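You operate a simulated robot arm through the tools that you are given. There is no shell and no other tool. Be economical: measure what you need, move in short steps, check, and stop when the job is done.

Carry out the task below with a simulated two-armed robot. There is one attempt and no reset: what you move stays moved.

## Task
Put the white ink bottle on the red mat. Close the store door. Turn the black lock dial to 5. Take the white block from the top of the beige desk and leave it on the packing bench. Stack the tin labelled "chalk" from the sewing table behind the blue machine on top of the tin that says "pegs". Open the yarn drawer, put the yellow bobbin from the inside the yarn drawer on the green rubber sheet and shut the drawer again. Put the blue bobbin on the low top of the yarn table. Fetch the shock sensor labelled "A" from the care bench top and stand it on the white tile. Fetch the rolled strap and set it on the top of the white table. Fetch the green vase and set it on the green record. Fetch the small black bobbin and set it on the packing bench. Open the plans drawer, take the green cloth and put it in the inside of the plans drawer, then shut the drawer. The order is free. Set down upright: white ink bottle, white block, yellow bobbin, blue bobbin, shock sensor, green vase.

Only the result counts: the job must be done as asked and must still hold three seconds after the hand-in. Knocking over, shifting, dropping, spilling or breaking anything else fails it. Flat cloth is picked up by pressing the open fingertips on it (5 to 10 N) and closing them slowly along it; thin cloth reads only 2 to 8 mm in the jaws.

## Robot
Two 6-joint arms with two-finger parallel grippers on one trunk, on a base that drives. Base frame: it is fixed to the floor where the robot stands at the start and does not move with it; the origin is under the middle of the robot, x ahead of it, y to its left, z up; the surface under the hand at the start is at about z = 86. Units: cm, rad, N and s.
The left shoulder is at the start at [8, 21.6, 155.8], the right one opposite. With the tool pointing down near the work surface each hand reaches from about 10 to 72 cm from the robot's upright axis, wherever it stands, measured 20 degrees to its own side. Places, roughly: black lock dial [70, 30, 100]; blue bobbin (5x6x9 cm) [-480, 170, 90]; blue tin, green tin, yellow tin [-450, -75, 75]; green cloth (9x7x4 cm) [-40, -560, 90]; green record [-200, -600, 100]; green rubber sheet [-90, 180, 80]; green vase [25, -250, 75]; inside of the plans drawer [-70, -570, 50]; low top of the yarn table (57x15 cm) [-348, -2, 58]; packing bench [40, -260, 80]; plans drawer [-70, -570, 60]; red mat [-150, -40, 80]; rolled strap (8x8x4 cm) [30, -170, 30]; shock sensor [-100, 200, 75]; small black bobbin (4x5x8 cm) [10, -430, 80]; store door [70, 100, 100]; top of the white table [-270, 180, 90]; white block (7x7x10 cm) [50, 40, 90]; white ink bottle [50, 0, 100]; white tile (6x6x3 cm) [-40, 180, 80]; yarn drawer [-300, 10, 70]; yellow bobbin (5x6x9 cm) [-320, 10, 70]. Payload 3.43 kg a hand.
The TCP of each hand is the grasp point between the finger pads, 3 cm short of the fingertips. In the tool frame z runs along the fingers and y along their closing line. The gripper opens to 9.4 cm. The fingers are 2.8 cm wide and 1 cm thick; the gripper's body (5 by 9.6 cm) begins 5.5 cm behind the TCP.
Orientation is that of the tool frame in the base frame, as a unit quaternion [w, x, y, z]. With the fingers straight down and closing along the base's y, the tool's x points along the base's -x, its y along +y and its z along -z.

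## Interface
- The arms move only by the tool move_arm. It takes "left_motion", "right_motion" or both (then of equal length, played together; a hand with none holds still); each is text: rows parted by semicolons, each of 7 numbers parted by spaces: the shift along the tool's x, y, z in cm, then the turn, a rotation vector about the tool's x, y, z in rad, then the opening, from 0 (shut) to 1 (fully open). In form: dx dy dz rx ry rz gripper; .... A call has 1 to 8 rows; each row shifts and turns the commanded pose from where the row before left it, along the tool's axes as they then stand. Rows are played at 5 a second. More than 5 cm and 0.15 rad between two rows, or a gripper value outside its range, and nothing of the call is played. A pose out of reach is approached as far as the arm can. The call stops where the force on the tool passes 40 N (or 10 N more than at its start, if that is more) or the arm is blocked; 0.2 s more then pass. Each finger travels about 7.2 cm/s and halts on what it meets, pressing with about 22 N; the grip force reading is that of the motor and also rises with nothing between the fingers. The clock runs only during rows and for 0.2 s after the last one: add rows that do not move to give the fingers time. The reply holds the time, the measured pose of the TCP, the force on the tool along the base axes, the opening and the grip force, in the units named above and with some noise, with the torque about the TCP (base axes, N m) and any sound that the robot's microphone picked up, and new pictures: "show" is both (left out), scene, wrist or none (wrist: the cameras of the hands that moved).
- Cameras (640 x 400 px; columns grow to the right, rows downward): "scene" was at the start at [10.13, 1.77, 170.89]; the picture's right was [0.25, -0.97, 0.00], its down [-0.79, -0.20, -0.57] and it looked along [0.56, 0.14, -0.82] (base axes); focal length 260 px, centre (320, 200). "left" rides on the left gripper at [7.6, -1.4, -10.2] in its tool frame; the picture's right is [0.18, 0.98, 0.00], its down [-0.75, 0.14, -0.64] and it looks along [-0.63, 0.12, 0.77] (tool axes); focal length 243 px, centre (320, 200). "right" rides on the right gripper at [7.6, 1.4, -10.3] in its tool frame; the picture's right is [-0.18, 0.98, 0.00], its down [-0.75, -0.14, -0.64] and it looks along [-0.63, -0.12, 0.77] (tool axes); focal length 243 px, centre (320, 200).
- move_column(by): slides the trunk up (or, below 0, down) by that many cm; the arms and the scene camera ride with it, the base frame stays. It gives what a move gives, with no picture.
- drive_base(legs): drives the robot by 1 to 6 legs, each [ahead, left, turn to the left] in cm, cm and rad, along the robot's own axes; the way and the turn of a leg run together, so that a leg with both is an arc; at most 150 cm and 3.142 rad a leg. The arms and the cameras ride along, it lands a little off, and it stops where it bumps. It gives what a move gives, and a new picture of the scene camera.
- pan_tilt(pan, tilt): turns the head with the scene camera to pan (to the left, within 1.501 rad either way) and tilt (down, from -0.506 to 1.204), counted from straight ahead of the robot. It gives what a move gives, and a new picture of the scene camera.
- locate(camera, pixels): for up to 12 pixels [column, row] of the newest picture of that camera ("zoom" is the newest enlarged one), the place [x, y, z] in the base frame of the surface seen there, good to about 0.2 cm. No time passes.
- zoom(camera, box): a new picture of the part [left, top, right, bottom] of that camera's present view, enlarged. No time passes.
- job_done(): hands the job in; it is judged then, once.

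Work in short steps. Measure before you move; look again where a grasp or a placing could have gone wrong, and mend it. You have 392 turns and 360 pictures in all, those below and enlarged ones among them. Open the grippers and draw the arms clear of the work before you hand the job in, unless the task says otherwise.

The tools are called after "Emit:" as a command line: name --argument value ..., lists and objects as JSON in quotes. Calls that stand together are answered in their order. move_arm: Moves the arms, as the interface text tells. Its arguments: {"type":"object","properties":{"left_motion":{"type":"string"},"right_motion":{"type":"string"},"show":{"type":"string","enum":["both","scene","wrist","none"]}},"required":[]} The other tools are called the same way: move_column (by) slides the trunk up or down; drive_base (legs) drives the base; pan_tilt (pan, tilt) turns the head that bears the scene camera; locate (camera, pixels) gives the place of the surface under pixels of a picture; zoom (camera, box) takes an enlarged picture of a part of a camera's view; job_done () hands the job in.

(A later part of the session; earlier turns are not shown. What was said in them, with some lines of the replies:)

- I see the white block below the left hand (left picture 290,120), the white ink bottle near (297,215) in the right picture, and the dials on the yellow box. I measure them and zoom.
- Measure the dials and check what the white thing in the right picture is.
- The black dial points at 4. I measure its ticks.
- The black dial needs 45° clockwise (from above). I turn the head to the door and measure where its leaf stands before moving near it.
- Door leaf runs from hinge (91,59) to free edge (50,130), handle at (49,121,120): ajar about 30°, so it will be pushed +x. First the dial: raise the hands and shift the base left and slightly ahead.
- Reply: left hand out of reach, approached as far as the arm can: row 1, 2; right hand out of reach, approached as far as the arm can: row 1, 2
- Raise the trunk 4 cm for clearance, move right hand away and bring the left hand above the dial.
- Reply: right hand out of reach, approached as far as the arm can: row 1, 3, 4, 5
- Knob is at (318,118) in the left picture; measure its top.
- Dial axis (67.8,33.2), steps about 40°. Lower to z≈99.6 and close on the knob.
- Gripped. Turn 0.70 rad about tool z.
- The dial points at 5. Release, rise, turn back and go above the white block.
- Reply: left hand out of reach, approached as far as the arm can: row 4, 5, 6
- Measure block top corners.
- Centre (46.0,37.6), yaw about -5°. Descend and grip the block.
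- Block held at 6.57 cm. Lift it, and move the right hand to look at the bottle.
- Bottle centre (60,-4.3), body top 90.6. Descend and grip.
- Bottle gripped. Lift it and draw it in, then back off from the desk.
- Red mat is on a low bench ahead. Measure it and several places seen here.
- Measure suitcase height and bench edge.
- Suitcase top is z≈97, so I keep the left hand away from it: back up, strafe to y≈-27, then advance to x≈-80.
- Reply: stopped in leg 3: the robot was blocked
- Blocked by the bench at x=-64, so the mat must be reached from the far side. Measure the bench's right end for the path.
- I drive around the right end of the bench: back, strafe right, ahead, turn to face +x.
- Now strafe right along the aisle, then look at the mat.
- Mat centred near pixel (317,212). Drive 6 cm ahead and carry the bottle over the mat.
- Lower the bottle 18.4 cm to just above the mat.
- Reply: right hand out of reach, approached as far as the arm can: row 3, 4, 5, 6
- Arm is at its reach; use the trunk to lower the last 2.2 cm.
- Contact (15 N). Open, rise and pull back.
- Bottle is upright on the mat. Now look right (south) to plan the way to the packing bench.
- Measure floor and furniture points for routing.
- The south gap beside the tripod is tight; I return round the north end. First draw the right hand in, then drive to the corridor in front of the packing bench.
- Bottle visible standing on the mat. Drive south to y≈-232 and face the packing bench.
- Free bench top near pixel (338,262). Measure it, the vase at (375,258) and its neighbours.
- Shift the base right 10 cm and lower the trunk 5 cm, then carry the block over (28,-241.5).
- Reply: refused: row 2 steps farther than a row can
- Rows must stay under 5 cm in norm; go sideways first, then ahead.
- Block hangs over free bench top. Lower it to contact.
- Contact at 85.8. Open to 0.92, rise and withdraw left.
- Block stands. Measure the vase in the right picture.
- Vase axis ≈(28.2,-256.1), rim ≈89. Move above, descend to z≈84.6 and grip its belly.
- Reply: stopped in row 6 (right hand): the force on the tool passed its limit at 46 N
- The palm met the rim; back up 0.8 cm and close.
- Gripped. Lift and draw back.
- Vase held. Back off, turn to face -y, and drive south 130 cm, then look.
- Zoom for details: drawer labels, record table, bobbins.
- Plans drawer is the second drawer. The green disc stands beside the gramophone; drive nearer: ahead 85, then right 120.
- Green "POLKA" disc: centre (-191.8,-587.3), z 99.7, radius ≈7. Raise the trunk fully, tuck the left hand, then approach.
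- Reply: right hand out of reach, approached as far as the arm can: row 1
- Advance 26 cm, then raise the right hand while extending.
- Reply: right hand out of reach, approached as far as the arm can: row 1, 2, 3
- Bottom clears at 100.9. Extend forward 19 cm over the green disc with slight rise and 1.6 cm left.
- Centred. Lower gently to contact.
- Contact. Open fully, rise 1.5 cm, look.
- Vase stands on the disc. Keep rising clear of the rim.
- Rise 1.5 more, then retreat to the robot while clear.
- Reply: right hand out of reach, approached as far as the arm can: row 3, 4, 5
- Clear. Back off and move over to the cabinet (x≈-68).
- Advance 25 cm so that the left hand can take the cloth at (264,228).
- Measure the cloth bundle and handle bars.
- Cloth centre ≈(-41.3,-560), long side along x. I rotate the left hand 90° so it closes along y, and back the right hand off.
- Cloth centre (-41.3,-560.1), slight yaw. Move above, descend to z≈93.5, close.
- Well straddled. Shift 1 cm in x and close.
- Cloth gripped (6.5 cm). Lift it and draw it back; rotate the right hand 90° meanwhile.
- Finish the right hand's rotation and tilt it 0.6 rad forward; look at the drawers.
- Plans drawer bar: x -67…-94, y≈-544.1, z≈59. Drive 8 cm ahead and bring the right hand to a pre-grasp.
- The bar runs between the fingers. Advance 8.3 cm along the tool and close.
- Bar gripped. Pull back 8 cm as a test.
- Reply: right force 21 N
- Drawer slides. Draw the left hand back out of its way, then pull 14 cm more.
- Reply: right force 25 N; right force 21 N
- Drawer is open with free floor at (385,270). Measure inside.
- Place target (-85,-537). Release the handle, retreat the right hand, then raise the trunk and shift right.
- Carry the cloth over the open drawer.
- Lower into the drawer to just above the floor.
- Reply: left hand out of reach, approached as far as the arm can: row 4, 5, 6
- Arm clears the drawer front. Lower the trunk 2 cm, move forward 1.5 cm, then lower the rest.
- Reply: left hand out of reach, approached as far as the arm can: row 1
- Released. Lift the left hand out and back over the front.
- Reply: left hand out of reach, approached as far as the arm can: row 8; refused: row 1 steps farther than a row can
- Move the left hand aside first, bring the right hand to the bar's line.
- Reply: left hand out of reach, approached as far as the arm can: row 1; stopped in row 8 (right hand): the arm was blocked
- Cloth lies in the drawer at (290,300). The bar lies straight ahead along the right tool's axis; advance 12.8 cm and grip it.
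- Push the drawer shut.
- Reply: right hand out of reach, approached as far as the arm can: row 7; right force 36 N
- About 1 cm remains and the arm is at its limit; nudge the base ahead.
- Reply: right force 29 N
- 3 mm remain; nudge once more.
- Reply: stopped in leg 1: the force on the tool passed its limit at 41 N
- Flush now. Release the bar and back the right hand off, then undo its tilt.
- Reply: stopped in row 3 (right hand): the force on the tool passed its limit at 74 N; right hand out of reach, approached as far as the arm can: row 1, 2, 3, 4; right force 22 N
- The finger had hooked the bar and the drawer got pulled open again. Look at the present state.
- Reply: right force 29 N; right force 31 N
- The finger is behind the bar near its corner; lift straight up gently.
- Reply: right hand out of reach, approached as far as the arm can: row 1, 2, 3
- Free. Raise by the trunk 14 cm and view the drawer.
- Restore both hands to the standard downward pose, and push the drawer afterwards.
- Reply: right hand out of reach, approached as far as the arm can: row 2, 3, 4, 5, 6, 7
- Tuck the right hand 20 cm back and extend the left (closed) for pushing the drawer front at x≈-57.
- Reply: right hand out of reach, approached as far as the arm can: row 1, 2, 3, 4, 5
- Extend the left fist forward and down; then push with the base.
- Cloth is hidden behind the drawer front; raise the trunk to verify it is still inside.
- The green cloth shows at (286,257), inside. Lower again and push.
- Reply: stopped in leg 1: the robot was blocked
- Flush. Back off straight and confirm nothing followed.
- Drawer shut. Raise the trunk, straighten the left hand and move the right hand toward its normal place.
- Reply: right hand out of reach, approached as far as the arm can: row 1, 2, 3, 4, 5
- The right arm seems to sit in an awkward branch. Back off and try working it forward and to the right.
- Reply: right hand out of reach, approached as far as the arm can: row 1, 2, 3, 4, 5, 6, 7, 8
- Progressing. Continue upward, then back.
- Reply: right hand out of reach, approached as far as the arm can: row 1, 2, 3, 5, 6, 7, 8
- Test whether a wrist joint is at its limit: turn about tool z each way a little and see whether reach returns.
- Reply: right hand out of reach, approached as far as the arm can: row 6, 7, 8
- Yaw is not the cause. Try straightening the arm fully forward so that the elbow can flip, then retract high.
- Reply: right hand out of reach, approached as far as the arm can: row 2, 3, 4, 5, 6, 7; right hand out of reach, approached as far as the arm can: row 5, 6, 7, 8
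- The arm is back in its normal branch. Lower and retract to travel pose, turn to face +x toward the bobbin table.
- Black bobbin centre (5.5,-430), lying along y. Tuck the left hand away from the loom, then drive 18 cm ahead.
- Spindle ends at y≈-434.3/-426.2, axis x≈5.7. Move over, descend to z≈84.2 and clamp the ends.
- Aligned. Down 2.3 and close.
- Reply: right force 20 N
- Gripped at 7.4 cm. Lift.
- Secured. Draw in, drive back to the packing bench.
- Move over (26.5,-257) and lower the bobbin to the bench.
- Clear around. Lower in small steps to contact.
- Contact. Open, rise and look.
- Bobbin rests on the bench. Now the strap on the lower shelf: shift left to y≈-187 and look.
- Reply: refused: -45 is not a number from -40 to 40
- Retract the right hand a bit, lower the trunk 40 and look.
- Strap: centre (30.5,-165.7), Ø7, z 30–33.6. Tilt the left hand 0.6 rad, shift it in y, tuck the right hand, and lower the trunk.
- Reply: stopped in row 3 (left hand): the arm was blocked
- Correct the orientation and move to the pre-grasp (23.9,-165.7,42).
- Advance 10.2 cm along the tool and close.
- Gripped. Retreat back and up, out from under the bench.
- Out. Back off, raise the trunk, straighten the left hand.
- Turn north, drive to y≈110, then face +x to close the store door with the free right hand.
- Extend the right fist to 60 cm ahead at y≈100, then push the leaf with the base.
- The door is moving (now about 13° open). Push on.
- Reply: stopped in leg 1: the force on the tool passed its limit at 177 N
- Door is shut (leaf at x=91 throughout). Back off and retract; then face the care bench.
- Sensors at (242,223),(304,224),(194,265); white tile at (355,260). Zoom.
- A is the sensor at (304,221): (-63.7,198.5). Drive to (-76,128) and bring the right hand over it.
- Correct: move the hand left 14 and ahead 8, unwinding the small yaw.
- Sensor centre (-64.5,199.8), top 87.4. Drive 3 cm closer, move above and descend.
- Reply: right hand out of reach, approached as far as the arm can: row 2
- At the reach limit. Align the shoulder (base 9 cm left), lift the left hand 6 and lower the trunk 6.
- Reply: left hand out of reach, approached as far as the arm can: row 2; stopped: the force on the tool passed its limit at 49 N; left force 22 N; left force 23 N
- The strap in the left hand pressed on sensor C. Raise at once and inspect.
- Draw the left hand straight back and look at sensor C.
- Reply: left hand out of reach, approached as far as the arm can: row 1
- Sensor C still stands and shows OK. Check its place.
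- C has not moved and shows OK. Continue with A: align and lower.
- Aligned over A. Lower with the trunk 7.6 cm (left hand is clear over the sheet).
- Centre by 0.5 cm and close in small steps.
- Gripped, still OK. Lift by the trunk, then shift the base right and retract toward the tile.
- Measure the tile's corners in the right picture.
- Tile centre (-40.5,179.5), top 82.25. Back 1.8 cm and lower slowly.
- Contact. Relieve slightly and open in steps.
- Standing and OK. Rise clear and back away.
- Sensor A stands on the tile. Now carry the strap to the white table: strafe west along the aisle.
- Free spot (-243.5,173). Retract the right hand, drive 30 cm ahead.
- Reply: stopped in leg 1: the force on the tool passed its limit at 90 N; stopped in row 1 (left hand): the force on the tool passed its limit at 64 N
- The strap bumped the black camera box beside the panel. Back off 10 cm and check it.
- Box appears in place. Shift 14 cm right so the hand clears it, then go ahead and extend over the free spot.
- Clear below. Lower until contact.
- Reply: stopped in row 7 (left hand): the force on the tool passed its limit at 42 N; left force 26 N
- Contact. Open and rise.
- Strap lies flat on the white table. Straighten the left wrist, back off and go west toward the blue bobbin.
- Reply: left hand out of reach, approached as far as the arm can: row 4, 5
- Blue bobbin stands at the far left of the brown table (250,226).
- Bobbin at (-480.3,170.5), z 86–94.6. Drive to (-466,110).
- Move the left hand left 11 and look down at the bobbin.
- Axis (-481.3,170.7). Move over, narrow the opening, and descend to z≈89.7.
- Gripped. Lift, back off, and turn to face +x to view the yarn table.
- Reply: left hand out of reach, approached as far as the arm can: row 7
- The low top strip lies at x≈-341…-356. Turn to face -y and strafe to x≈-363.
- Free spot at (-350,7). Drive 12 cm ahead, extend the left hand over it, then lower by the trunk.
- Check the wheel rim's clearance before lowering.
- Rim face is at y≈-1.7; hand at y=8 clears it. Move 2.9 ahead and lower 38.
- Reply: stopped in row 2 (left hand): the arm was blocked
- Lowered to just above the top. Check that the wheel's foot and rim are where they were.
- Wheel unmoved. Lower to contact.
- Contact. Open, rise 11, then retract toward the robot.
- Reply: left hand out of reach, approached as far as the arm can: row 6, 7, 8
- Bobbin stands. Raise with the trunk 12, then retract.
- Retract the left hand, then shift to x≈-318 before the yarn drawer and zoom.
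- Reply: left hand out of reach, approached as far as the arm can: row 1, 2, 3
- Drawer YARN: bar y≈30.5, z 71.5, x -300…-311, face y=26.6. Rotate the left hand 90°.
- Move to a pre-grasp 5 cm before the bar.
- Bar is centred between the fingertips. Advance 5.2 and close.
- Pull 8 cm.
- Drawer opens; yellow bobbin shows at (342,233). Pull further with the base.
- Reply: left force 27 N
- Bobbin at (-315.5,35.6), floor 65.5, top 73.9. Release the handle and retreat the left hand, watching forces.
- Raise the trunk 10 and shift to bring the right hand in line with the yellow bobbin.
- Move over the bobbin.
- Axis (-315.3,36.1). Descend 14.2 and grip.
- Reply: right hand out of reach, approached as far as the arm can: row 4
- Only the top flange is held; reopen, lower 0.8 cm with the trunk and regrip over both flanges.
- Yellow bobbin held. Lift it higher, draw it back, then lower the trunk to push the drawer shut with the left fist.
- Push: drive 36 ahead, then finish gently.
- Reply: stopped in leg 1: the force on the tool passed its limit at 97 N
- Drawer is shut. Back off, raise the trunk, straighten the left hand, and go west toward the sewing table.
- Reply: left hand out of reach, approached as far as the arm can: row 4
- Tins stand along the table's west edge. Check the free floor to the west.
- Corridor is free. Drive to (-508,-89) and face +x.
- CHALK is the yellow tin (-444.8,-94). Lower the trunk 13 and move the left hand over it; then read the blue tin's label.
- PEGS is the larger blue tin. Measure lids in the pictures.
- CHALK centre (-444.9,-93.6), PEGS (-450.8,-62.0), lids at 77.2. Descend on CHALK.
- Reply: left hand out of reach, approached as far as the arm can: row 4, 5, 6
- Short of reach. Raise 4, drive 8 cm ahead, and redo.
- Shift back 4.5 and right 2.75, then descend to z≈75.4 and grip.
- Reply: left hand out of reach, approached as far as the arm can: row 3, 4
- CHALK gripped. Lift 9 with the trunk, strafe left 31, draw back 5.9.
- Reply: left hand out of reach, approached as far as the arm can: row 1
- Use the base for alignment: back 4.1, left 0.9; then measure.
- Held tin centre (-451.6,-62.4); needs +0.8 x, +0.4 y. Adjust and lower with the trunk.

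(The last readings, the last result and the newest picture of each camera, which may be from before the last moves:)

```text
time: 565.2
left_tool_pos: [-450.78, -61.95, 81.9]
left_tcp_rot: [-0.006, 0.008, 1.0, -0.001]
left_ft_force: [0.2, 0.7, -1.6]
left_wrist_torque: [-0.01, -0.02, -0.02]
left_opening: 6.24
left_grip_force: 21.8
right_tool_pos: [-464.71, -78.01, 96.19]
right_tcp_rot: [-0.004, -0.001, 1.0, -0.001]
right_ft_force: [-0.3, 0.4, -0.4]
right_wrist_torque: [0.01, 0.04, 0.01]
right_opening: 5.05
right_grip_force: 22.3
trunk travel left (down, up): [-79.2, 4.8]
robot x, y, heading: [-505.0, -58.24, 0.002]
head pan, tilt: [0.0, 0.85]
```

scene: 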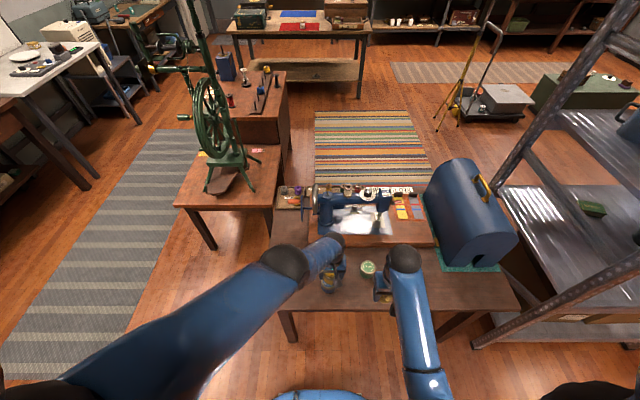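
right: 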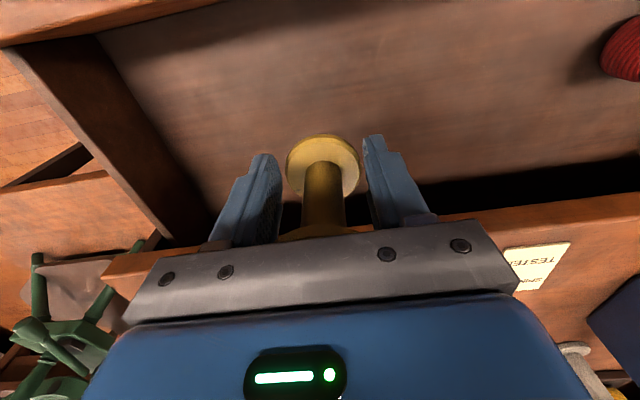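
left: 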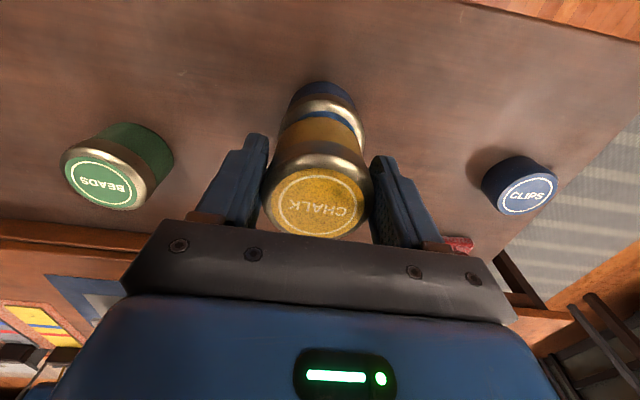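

Emit:
move_column --by -0.3

Emit:
move_column --by -0.25

```text
time: 565.7
left_tool_pos: [-450.93, -62.02, 81.76]
left_tcp_rot: [-0.006, 0.008, 1.0, 0.0]
left_ft_force: [0.3, -0.6, -1.8]
left_wrist_torque: [0.03, 0.01, -0.05]
left_opening: 6.23
left_grip_force: 21.8
right_tool_pos: [-464.67, -78.02, 96.11]
right_tcp_rot: [-0.003, -0.002, 1.0, -0.002]
right_ft_force: [0.3, -1.1, -0.6]
right_wrist_torque: [0.0, 0.02, 0.0]
right_opening: 5.03
right_grip_force: 21.9
trunk travel left (down, up): [-78.9, 5.1]
robot x, y, heading: [-504.84, -58.24, 0.004]
head pan, tilt: [0.0, 0.85]
```

```text
time: 566.2
left_tool_pos: [-450.82, -61.92, 81.52]
left_tcp_rot: [-0.006, 0.008, 1.0, -0.001]
left_ft_force: [-0.6, 0.8, 1.5]
left_wrist_torque: [-0.01, 0.04, 0.03]
left_opening: 6.23
left_grip_force: 22.5
right_tool_pos: [-464.79, -77.99, 95.75]
right_tcp_rot: [-0.005, -0.002, 1.0, -0.002]
right_ft_force: [0.8, -1.1, -0.7]
right_wrist_torque: [0.01, 0.03, 0.01]
right_opening: 5.03
right_grip_force: 21.8
trunk travel left (down, up): [-78.7, 5.3]
robot x, y, heading: [-505.0, -58.39, -0.003]
head pan, tilt: [0.0, 0.85]
```

Just touching. A hair more, then open and rise.

Emit:
move_column --by -0.15

Emit:
move_arm --left_motion "0 0 0 0 0 0 0.75; 0 0 0 0 0 0 0.85; 0 0 0 0 0 0 0.9; 0 0 0 0 0 0 0.9" --show "wrist"

```text
time: 566.8
left_tool_pos: [-450.74, -62.12, 81.52]
left_tcp_rot: [-0.005, 0.007, 1.0, -0.001]
left_ft_force: [-1.7, 1.9, 10.4]
left_wrist_torque: [0.11, 0.09, -0.01]
left_opening: 6.24
left_grip_force: 21.7
right_tool_pos: [-464.82, -77.97, 95.72]
right_tcp_rot: [-0.003, -0.002, 1.0, -0.002]
right_ft_force: [-0.3, 0.1, -1.5]
right_wrist_torque: [-0.02, 0.0, 0.05]
right_opening: 5.04
right_grip_force: 22.2
trunk travel left (down, up): [-78.5, 5.5]
robot x, y, heading: [-504.78, -58.45, 0.002]
head pan, tilt: [0.0, 0.85]
```

```text
time: 567.8
left_tool_pos: [-450.83, -61.96, 81.35]
left_tcp_rot: [-0.007, 0.008, 1.0, -0.001]
left_ft_force: [-0.2, -0.2, -1.2]
left_wrist_torque: [0.02, 0.01, 0.02]
left_opening: 8.46
left_grip_force: 0.0
right_tool_pos: [-464.76, -78.01, 95.55]
right_tcp_rot: [-0.005, -0.002, 1.0, -0.001]
right_ft_force: [0.0, 0.6, -1.1]
right_wrist_torque: [0.02, 0.0, 0.0]
right_opening: 5.06
right_grip_force: 21.3
trunk travel left (down, up): [-78.5, 5.5]
robot x, y, heading: [-504.72, -58.49, 0.003]
head pan, tilt: [0.0, 0.85]
```

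left: 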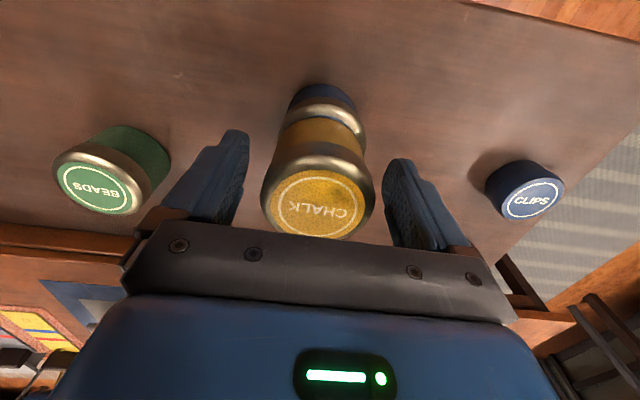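

Stacked. Raise with the trunk and back away, then view.

Emit:
move_column --by 5.2

Emit:
drive_base --legs '[[-15, 0, 0]]'

Emit:
zoom --camera "scene" --box '[260, 180, 440, 320]'

```text
time: 568.7
left_tool_pos: [-450.83, -62.06, 86.62]
left_tcp_rot: [-0.006, 0.007, 1.0, -0.001]
left_ft_force: [1.0, -0.6, 0.1]
left_wrist_torque: [0.0, -0.02, -0.03]
left_opening: 8.46
left_grip_force: 0.1
right_tool_pos: [-464.72, -78.03, 100.8]
right_tcp_rot: [-0.005, -0.002, 1.0, -0.003]
right_ft_force: [0.1, -0.5, -0.3]
right_wrist_torque: [-0.01, 0.0, 0.0]
right_opening: 5.05
right_grip_force: 22.0
trunk travel left (down, up): [-83.7, 0.3]
robot x, y, heading: [-505.09, -58.5, 0.003]
head pan, tilt: [0.0, 0.85]
```

```text
time: 570.0
left_tool_pos: [-465.43, -61.96, 86.43]
left_tcp_rot: [-0.008, 0.007, 1.0, -0.002]
left_ft_force: [-0.2, -0.7, 0.1]
left_wrist_torque: [-0.01, 0.0, 0.01]
left_opening: 8.46
left_grip_force: 0.1
right_tool_pos: [-479.43, -77.88, 100.62]
right_tcp_rot: [-0.007, 0.0, 1.0, -0.001]
right_ft_force: [-1.0, -1.0, -0.4]
right_wrist_torque: [0.04, 0.05, 0.0]
right_opening: 5.08
right_grip_force: 22.1
trunk travel left (down, up): [-83.7, 0.3]
robot x, y, heading: [-519.97, -58.37, 0.006]
head pan, tilt: [0.0, 0.85]
```

scene: 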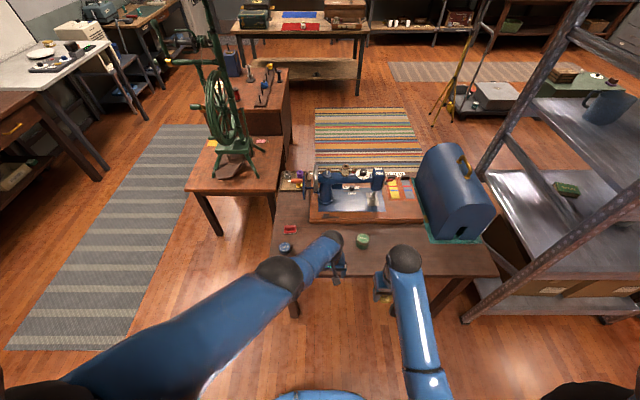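

```text
2.86 times, centred on (350, 250) of scene
```

zoom: 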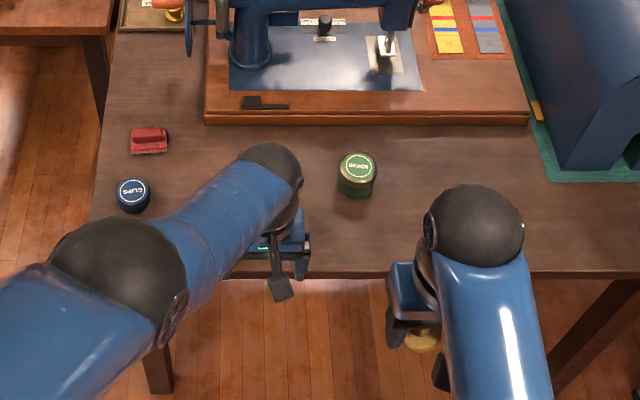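

Back further and turn to face +y; check the stack on the way.

Emit:
drive_base --legs '[[-12, 0, 0], [0, 0, 0.9]]'

Emit:
pan_tilt --pan -0.9 --tilt 0.7

Emit:
zoom --camera "scene" --box '[240, 150, 400, 270]'

```text
time: 573.6
left_tool_pos: [-495.17, -18.41, 86.61]
left_tcp_rot: [-0.006, -0.426, 0.905, -0.004]
left_ft_force: [0.0, 0.3, 0.1]
left_wrist_torque: [-0.03, 0.04, -0.01]
left_opening: 8.46
left_grip_force: 0.0
right_tool_pos: [-491.4, -39.35, 100.89]
right_tcp_rot: [-0.003, -0.433, 0.901, -0.003]
right_ft_force: [-0.3, 0.1, -0.5]
right_wrist_torque: [-0.03, 0.0, 0.01]
right_opening: 5.05
right_grip_force: 21.7
trunk travel left (down, up): [-83.7, 0.3]
robot x, y, heading: [-532.19, -58.27, 0.895]
head pan, tilt: [0.0, 0.85]
```

scene: 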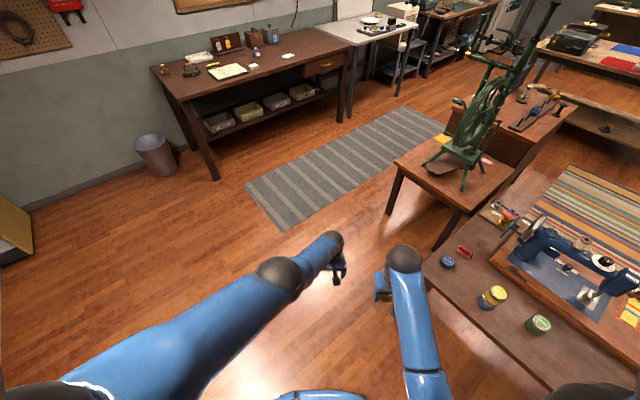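

```text
time: 574.8
left_tool_pos: [-495.28, -18.35, 86.64]
left_tcp_rot: [-0.005, -0.426, 0.905, -0.003]
left_ft_force: [0.1, -1.3, -0.6]
left_wrist_torque: [0.05, -0.02, -0.01]
left_opening: 8.44
left_grip_force: 0.1
right_tool_pos: [-491.41, -39.29, 100.88]
right_tcp_rot: [-0.004, -0.433, 0.901, -0.004]
right_ft_force: [-0.6, -0.4, -0.2]
right_wrist_torque: [0.01, 0.05, 0.04]
right_opening: 5.04
right_grip_force: 22.4
trunk travel left (down, up): [-83.7, 0.3]
robot x, y, heading: [-531.82, -58.24, 0.897]
head pan, tilt: [-0.901, 0.7]
```

scene: 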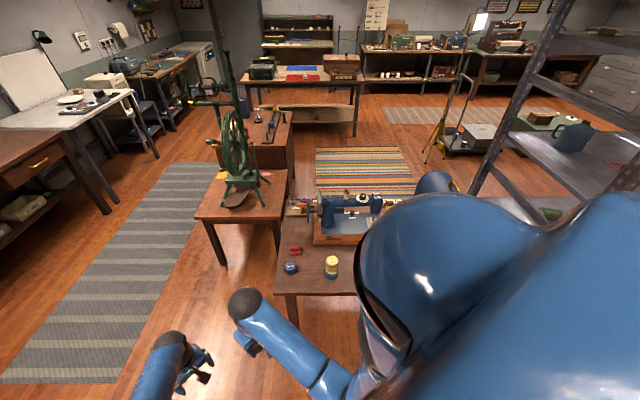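

```text
3.33 times, centred on (320, 210) of scene
```

zoom: 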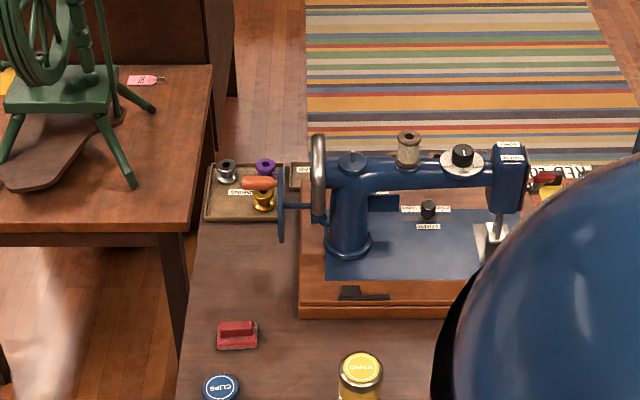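

Stack is good. Face +y, go to y≈80 and travel east to the care bench.

Emit:
drive_base --legs '[[0, 0, 0.675], [138, 0, 0], [0, -150, 0], [0, -150, 0], [0, -130, 0]]'

Emit:
pan_tilt --pan 0 --tilt 0.7

```text
time: 603.6
left_tool_pos: [-100.37, 133.26, 86.59]
left_tcp_rot: [-0.003, -0.694, 0.72, -0.005]
left_ft_force: [-0.1, 0.7, 0.4]
left_wrist_torque: [-0.03, -0.03, -0.02]
left_opening: 8.46
left_grip_force: 0.0
right_tool_pos: [-84.79, 119.04, 100.83]
right_tcp_rot: [-0.002, -0.7, 0.714, -0.004]
right_ft_force: [-0.3, 0.7, 0.1]
right_wrist_torque: [-0.02, -0.04, 0.04]
right_opening: 5.07
right_grip_force: 22.3
trunk travel left (down, up): [-83.7, 0.3]
robot x, y, heading: [-105.27, 79.15, 1.554]
head pan, tilt: [-0.901, 0.7]
```

scene: 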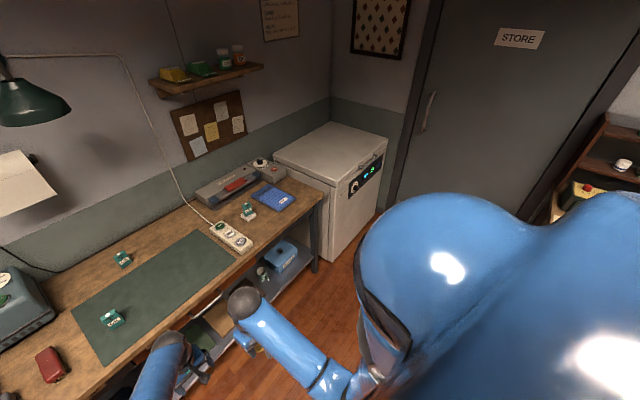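

```text
time: 604.8
left_tool_pos: [-100.27, 133.34, 86.58]
left_tcp_rot: [-0.003, -0.694, 0.72, -0.006]
left_ft_force: [-0.4, 0.1, 0.4]
left_wrist_torque: [0.01, -0.01, -0.01]
left_opening: 8.47
left_grip_force: 0.0
right_tool_pos: [-84.59, 119.09, 100.92]
right_tcp_rot: [-0.001, -0.7, 0.714, -0.004]
right_ft_force: [0.3, 0.1, -0.2]
right_wrist_torque: [0.0, 0.0, -0.02]
right_opening: 5.04
right_grip_force: 21.5
trunk travel left (down, up): [-83.7, 0.3]
robot x, y, heading: [-104.85, 78.91, 1.548]
head pan, tilt: [0.0, 0.7]
```

scene: 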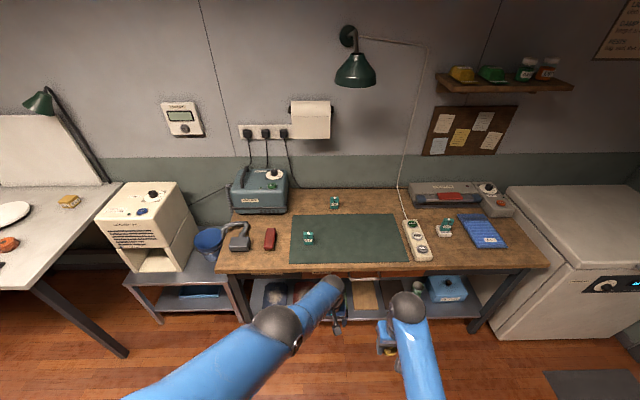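

Before approaching, bring the left arm back to its normal branch: back off 20 and extend it forward and up.

Emit:
drive_base --legs '[[-18, 0, 0.02]]'

Emit:
move_arm --left_motion "-3 0 0 0 0 0 0.9; -4 0 -1 0 0 0 0.9; -4 0 -1 0 0 0 0.9; -4 0 -2 0 0 0 0.9; -3 0 -3 0 0 0 0.9; 0 0 -4 0 0 0 0.9; 0 0 -4 0 0 0 0.9; 0 0 -4 0 0 0 0.9" --show "none"

Emit:
move_arm --left_motion "0 0 -3 0 0 0 0.9; 0 0 -3 0 0 0 0.9; 2 2 0 0 0 0 0.9; 3 2 0 0 0 0 0.9; 3 2 1 0 0 0 0.9; 3 2 2 0 0 0 0.9; 3 2 2 0 0 0 0.9; 3 2 2 0 0 0 0.9" --show "scene"

```text
time: 606.0
left_tool_pos: [-100.93, 125.05, 86.67]
left_tcp_rot: [-0.003, -0.692, 0.722, -0.003]
left_ft_force: [-0.1, -0.9, 0.3]
left_wrist_torque: [0.0, 0.05, -0.01]
left_opening: 8.47
left_grip_force: 0.1
right_tool_pos: [-85.31, 110.68, 100.84]
right_tcp_rot: [-0.004, -0.698, 0.716, -0.004]
right_ft_force: [-0.6, -0.5, -1.3]
right_wrist_torque: [0.0, 0.06, 0.0]
right_opening: 5.04
right_grip_force: 22.1
trunk travel left (down, up): [-83.7, 0.3]
robot x, y, heading: [-106.51, 71.26, 1.549]
head pan, tilt: [0.0, 0.7]
stopped in leg 1: the robot was blocked; the commanded pose is now the measured one
```

scene: 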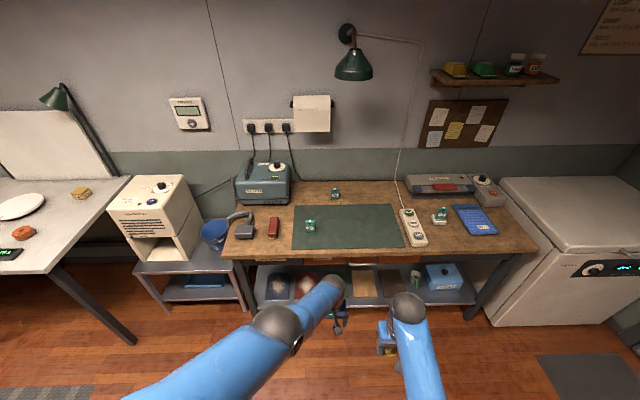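

```text
time: 607.8
left_tool_pos: [-104.31, 135.0, 110.46]
left_tcp_rot: [-0.003, -0.692, 0.722, -0.007]
left_ft_force: [-0.8, 0.2, 0.3]
left_wrist_torque: [-0.05, 0.0, 0.01]
left_opening: 8.43
left_grip_force: 0.0
left hand out of reach, approached as far as the arm can: row 1, 2, 3, 4, 5
right_tool_pos: [-85.75, 110.82, 100.65]
right_tcp_rot: [-0.003, -0.698, 0.716, -0.006]
right_ft_force: [0.3, 0.1, -1.0]
right_wrist_torque: [-0.01, 0.03, 0.02]
right_opening: 5.05
right_grip_force: 21.8
trunk travel left (down, up): [-83.7, 0.3]
robot x, y, heading: [-106.29, 70.89, 1.548]
head pan, tilt: [0.0, 0.7]
```

```text
time: 609.6
left_tool_pos: [-116.09, 121.56, 105.78]
left_tcp_rot: [-0.002, -0.692, 0.721, -0.004]
left_ft_force: [0.5, -0.8, 0.5]
left_wrist_torque: [0.02, 0.01, 0.01]
left_opening: 8.49
left_grip_force: 0.0
left hand out of reach, approached as far as the arm can: row 3, 4, 5, 6
right_tool_pos: [-85.81, 110.71, 100.88]
right_tcp_rot: [-0.003, -0.699, 0.715, -0.005]
right_ft_force: [-0.8, -0.2, -0.6]
right_wrist_torque: [0.02, -0.04, 0.03]
right_opening: 5.06
right_grip_force: 21.9
trunk travel left (down, up): [-83.7, 0.3]
robot x, y, heading: [-106.44, 70.85, 1.545]
head pan, tilt: [0.0, 0.7]
```

scene: 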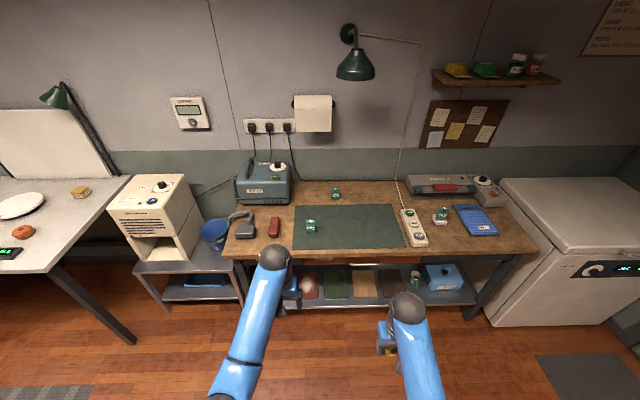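

Left arm normal again. Tuck it and drive to the sheet.

Emit:
move_arm --left_motion "4 1 0 0 0 0 0.9; 4 1 0 0 0 0 0.9; 4 1 0 0 0 0 0.9" --show "none"

Emit:
drive_base --legs '[[0, -8, 0.02], [46, 0, 0]]'

Emit:
move_arm --right_motion "-4.5 0 0 0 0 0 0.35; -4.5 0 0 0 0 0 0.35; -4.5 0 0 0 0 0 0.35; -4.5 0 0 0 0 0 0.35; 0 0 0 0 0 0 0.35" --show "both"

```text
time: 610.4
left_tool_pos: [-119.09, 109.8, 103.76]
left_tcp_rot: [0.0, -0.693, 0.721, -0.004]
left_ft_force: [0.4, 0.2, 0.1]
left_wrist_torque: [0.05, 0.02, -0.01]
left_opening: 8.46
left_grip_force: 0.0
left hand out of reach, approached as far as the arm can: row 1, 2, 3
right_tool_pos: [-85.89, 110.67, 100.9]
right_tcp_rot: [-0.003, -0.699, 0.715, -0.005]
right_ft_force: [0.4, -0.5, -0.8]
right_wrist_torque: [0.03, -0.02, -0.01]
right_opening: 5.08
right_grip_force: 22.0
trunk travel left (down, up): [-83.7, 0.3]
robot x, y, heading: [-106.36, 71.19, 1.547]
head pan, tilt: [0.0, 0.7]
```

```text
time: 613.8
left_tool_pos: [-111.26, 155.33, 103.67]
left_tcp_rot: [0.0, -0.698, 0.716, -0.003]
left_ft_force: [0.3, -0.1, 0.9]
left_wrist_torque: [0.05, 0.01, -0.07]
left_opening: 8.45
left_grip_force: 0.0
right_tool_pos: [-77.97, 156.66, 100.81]
right_tcp_rot: [-0.003, -0.704, 0.71, -0.004]
right_ft_force: [0.3, -0.3, -0.1]
right_wrist_torque: [0.03, 0.01, 0.02]
right_opening: 5.06
right_grip_force: 22.4
trunk travel left (down, up): [-83.7, 0.3]
robot x, y, heading: [-98.16, 116.92, 1.566]
head pan, tilt: [0.0, 0.7]
```

scene: 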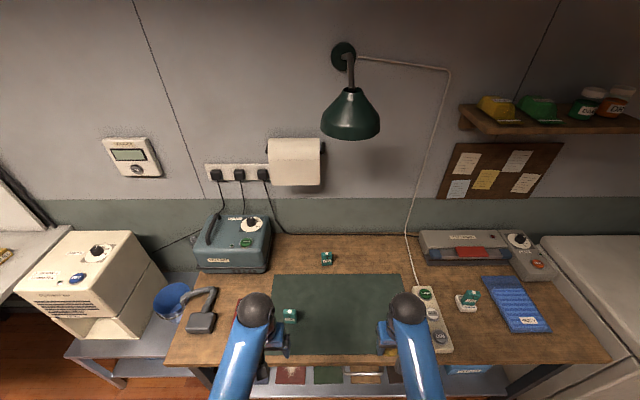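

```text
time: 615.0
left_tool_pos: [-111.49, 155.64, 103.66]
left_tcp_rot: [-0.001, -0.698, 0.716, -0.004]
left_ft_force: [0.5, -0.6, -0.1]
left_wrist_torque: [-0.01, -0.02, -0.05]
left_opening: 8.46
left_grip_force: 0.0
right_tool_pos: [-78.12, 174.86, 100.49]
right_tcp_rot: [-0.003, -0.705, 0.71, -0.006]
right_ft_force: [-0.7, -0.3, -0.6]
right_wrist_torque: [-0.02, -0.02, 0.01]
right_opening: 5.03
right_grip_force: 22.2
trunk travel left (down, up): [-83.7, 0.3]
robot x, y, heading: [-97.98, 116.87, 1.563]
head pan, tilt: [0.0, 0.7]
```

scene: 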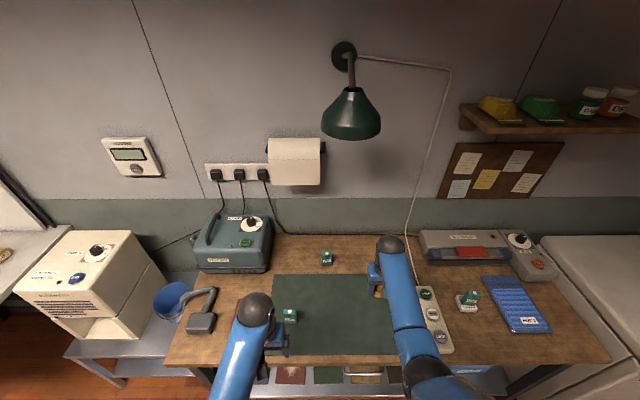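
right: 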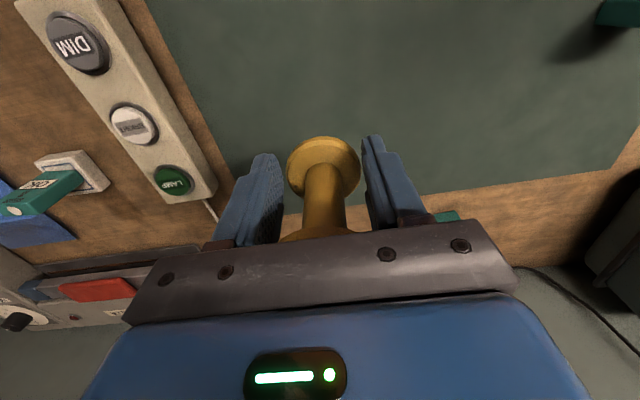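

Over the sheet. Lower the bobbin.

Emit:
move_arm --right_motion "0 0 4 0 0 0 0.35; 0 0 4 0 0 0 0.35; 0 0 4 0 0 0 0.35; 0 0 3.4 0 0 0 0.35; 0 0 0 0 0 0 0.35" --show "wrist"

```text
time: 616.2
left_tool_pos: [-111.37, 155.62, 103.55]
left_tcp_rot: [-0.001, -0.698, 0.716, -0.004]
left_ft_force: [0.4, -0.2, 0.8]
left_wrist_torque: [-0.01, 0.02, -0.03]
left_opening: 8.47
left_grip_force: 0.1
right_tool_pos: [-78.04, 174.75, 85.02]
right_tcp_rot: [-0.003, -0.705, 0.71, -0.006]
right_ft_force: [-0.7, 0.0, -0.2]
right_wrist_torque: [-0.02, 0.0, 0.0]
right_opening: 5.04
right_grip_force: 22.0
trunk travel left (down, up): [-83.7, 0.3]
robot x, y, heading: [-98.04, 117.23, 1.567]
head pan, tilt: [0.0, 0.7]
```

right: 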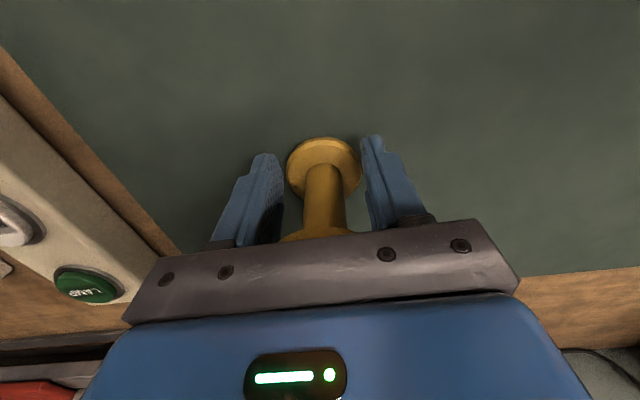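

Emit:
move_arm --right_motion "0 0 0.5 0 0 0 0.35; 0 0 0.2 0 0 0 0.35; 0 0 0.15 0 0 0 0.35; 0 0 0.15 0 0 0 0.35; 0 0 0 0 0 0 0.35" --show "none"

```text
time: 617.4
left_tool_pos: [-111.44, 155.46, 103.63]
left_tcp_rot: [-0.001, -0.699, 0.715, -0.004]
left_ft_force: [0.0, 0.6, -0.3]
left_wrist_torque: [0.0, 0.01, -0.01]
left_opening: 8.46
left_grip_force: 0.0
right_tool_pos: [-77.95, 174.8, 84.09]
right_tcp_rot: [-0.003, -0.705, 0.71, -0.005]
right_ft_force: [-0.2, 0.1, -0.2]
right_wrist_torque: [-0.01, -0.01, -0.01]
right_opening: 5.07
right_grip_force: 22.0
trunk travel left (down, up): [-83.7, 0.3]
robot x, y, heading: [-97.84, 116.68, 1.566]
head pan, tilt: [0.0, 0.7]
```

Emit:
move_arm --right_motion "0 0 0.15 0 0 0 0.35; 0 0 0.15 0 0 0 0.35; 0 0 0 0 0 0 0.35" --show "none"

```text
time: 618.2
left_tool_pos: [-111.39, 155.38, 103.67]
left_tcp_rot: [0.0, -0.699, 0.716, -0.004]
left_ft_force: [-0.2, 0.6, 0.9]
left_wrist_torque: [-0.01, 0.01, -0.03]
left_opening: 8.44
left_grip_force: 0.1
right_tool_pos: [-78.01, 174.76, 84.06]
right_tcp_rot: [-0.002, -0.705, 0.709, -0.005]
right_ft_force: [2.3, -0.5, 13.1]
right_wrist_torque: [0.19, 0.15, -0.01]
right_opening: 5.05
right_grip_force: 21.5
trunk travel left (down, up): [-83.7, 0.3]
robot x, y, heading: [-98.15, 117.05, 1.562]
head pan, tilt: [0.0, 0.7]
```

Contact. Open, rise, back off.

Emit:
move_arm --right_motion "0 0 -0.15 0 0 0 0.6; 0 0 0 0 0 0 0.75; 0 0 0 0 0 0 0.75; 0 0 -3 0 0 0 0.75; 0 0 -4 0 0 0 0.75; 0 0 -4 0 0 0 0.75; 0 0 -3 0 0 0 0.8" --show "wrist"

```text
time: 619.8
left_tool_pos: [-111.45, 155.59, 103.57]
left_tcp_rot: [-0.001, -0.698, 0.716, -0.004]
left_ft_force: [-0.6, 1.1, 0.6]
left_wrist_torque: [0.02, 0.02, 0.02]
left_opening: 8.49
left_grip_force: 0.0
right_tool_pos: [-77.89, 174.85, 98.02]
right_tcp_rot: [-0.004, -0.704, 0.71, -0.006]
right_ft_force: [0.8, -0.1, 0.4]
right_wrist_torque: [0.03, 0.05, -0.03]
right_opening: 7.54
right_grip_force: 0.0
trunk travel left (down, up): [-83.7, 0.3]
robot x, y, heading: [-98.23, 116.77, 1.561]
head pan, tilt: [0.0, 0.7]
```

right: 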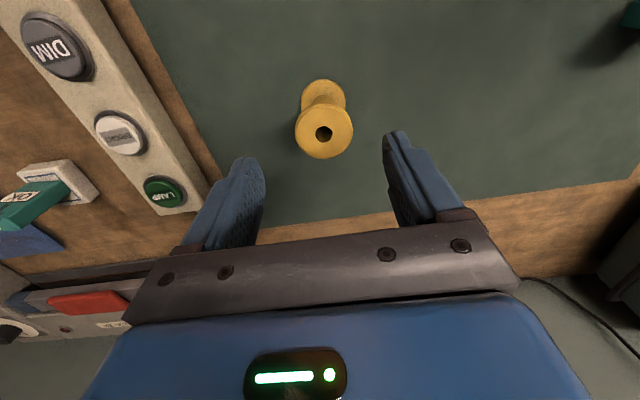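

Yellow bobbin stands on the sheet. Back off and turn to check the bottle on the mat, door and dial.

Emit:
move_arm --right_motion "4.5 0 0 0 0 0 1; 4.5 0 0 0 0 0 1; 4.5 0 0 0 0 0 1; 2 0 0 0 0 0 1" --show "none"

Emit:
drive_base --legs '[[-20, 0, 0], [0, -50, 0], [0, 0, -1.57]]'

Emit:
pan_tilt --pan -1.5 --tilt 0.5

```text
time: 620.8
left_tool_pos: [-111.41, 155.49, 103.59]
left_tcp_rot: [-0.001, -0.698, 0.716, -0.004]
left_ft_force: [-0.1, -0.9, 0.0]
left_wrist_torque: [0.0, 0.03, 0.0]
left_opening: 8.47
left_grip_force: 0.0
right_tool_pos: [-78.05, 159.06, 98.32]
right_tcp_rot: [-0.003, -0.705, 0.709, -0.005]
right_ft_force: [-0.1, 0.1, -0.6]
right_wrist_torque: [-0.02, -0.02, 0.0]
right_opening: 9.41
right_grip_force: 0.0
trunk travel left (down, up): [-83.7, 0.3]
robot x, y, heading: [-98.41, 116.56, 1.568]
head pan, tilt: [0.0, 0.7]
```

```text
time: 628.7
left_tool_pos: [-9.72, 110.72, 103.48]
left_tcp_rot: [-0.003, -0.002, 1.0, -0.003]
left_ft_force: [-0.3, -1.1, 0.3]
left_wrist_torque: [0.0, 0.01, 0.01]
left_opening: 8.44
left_grip_force: 0.1
right_tool_pos: [-5.09, 77.45, 98.27]
right_tcp_rot: [-0.006, -0.012, 1.0, -0.002]
right_ft_force: [-0.2, -0.3, -1.0]
right_wrist_torque: [0.02, 0.03, -0.02]
right_opening: 9.41
right_grip_force: 0.0
trunk travel left (down, up): [-83.7, 0.3]
robot x, y, heading: [-47.73, 96.65, 0.021]
head pan, tilt: [0.0, 0.7]
```

scene: 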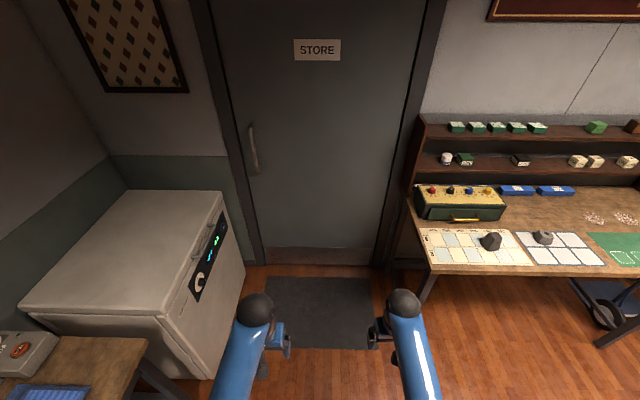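

```text
time: 630.3
left_tool_pos: [-9.62, 110.57, 103.6]
left_tcp_rot: [-0.003, -0.003, 1.0, -0.002]
left_ft_force: [-0.3, 0.0, 1.0]
left_wrist_torque: [0.02, -0.01, 0.0]
left_opening: 8.46
left_grip_force: 0.0
right_tool_pos: [-5.16, 77.45, 98.15]
right_tcp_rot: [-0.006, -0.012, 1.0, -0.001]
right_ft_force: [0.4, 0.0, 0.2]
right_wrist_torque: [0.0, 0.03, 0.0]
right_opening: 9.39
right_grip_force: 0.1
trunk travel left (down, up): [-83.7, 0.3]
robot x, y, heading: [-47.94, 96.12, 0.022]
head pan, tilt: [-1.499, 0.499]
```

scene: 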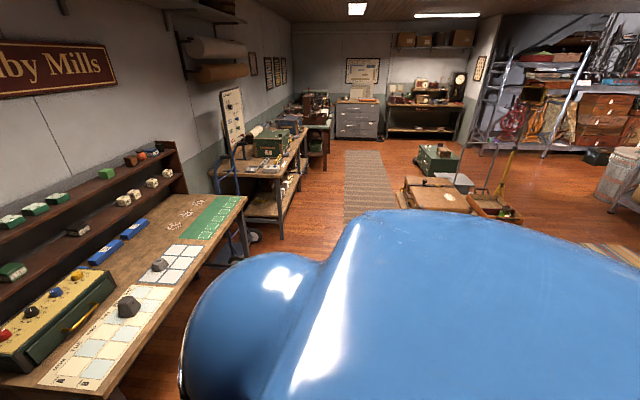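

Emit:
drive_base --legs '[[0, 0, -0.9]]'

Emit:
zoom --camera "scene" --box '[150, 130, 450, 330]'

```text
time: 633.0
left_tool_pos: [-12.79, 75.62, 103.59]
left_tcp_rot: [-0.004, 0.43, 0.903, -0.001]
left_ft_force: [0.0, 0.4, 1.1]
left_wrist_torque: [0.02, 0.01, 0.0]
left_opening: 8.46
left_grip_force: 0.1
right_tool_pos: [-35.75, 51.08, 98.26]
right_tcp_rot: [-0.006, 0.421, 0.907, 0.001]
right_ft_force: [0.4, -0.4, -0.8]
right_wrist_torque: [0.03, 0.0, -0.01]
right_opening: 9.39
right_grip_force: 0.1
trunk travel left (down, up): [-83.7, 0.3]
robot x, y, heading: [-47.79, 96.04, -0.868]
head pan, tilt: [-1.499, 0.499]
```

scene: 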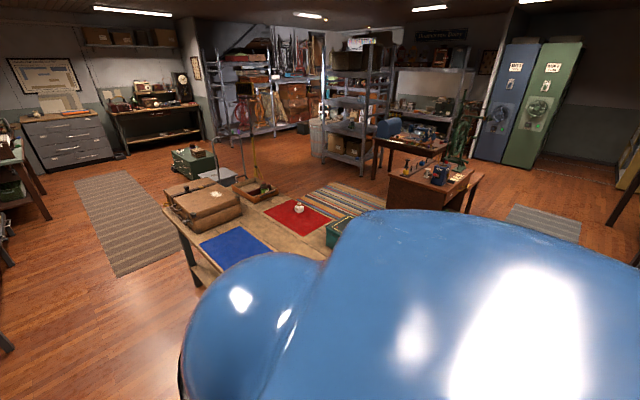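

```text
2.00 times, centred on (300, 230) of scene
```

zoom: 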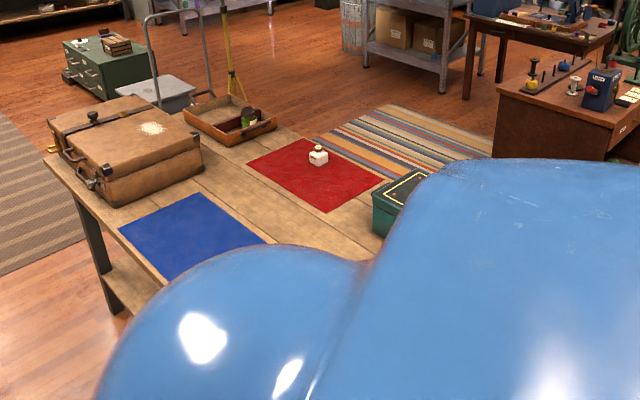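

Bottle upright on the mat. A last look at the vase on the record and the plans drawer.

Emit:
zoom --camera "scene" --box '[10, 60, 210, 180]'

```text
3.20 times, centred on (110, 120) of scene
```

zoom: 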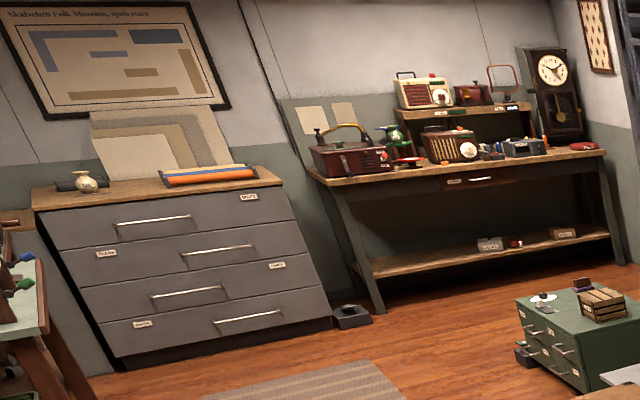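

Everything is in place, the hands are open and clear; hand in.

Emit:
job_done

```text
The job is handed in.
```

All twelve parts of the task were carried out and I handed the job in. Three contacts along the way could count against it:

- **Shock sensor C:** the strap pressed on it with about 49 N. It stayed in place and still read OK.
- **Camera box on the white table:** the strap bumped it with about 90 N. It looked unmoved afterwards.
- **Work bench with the red mat:** the base bumped it once near the end. The ink bottle was still upright in the last look.
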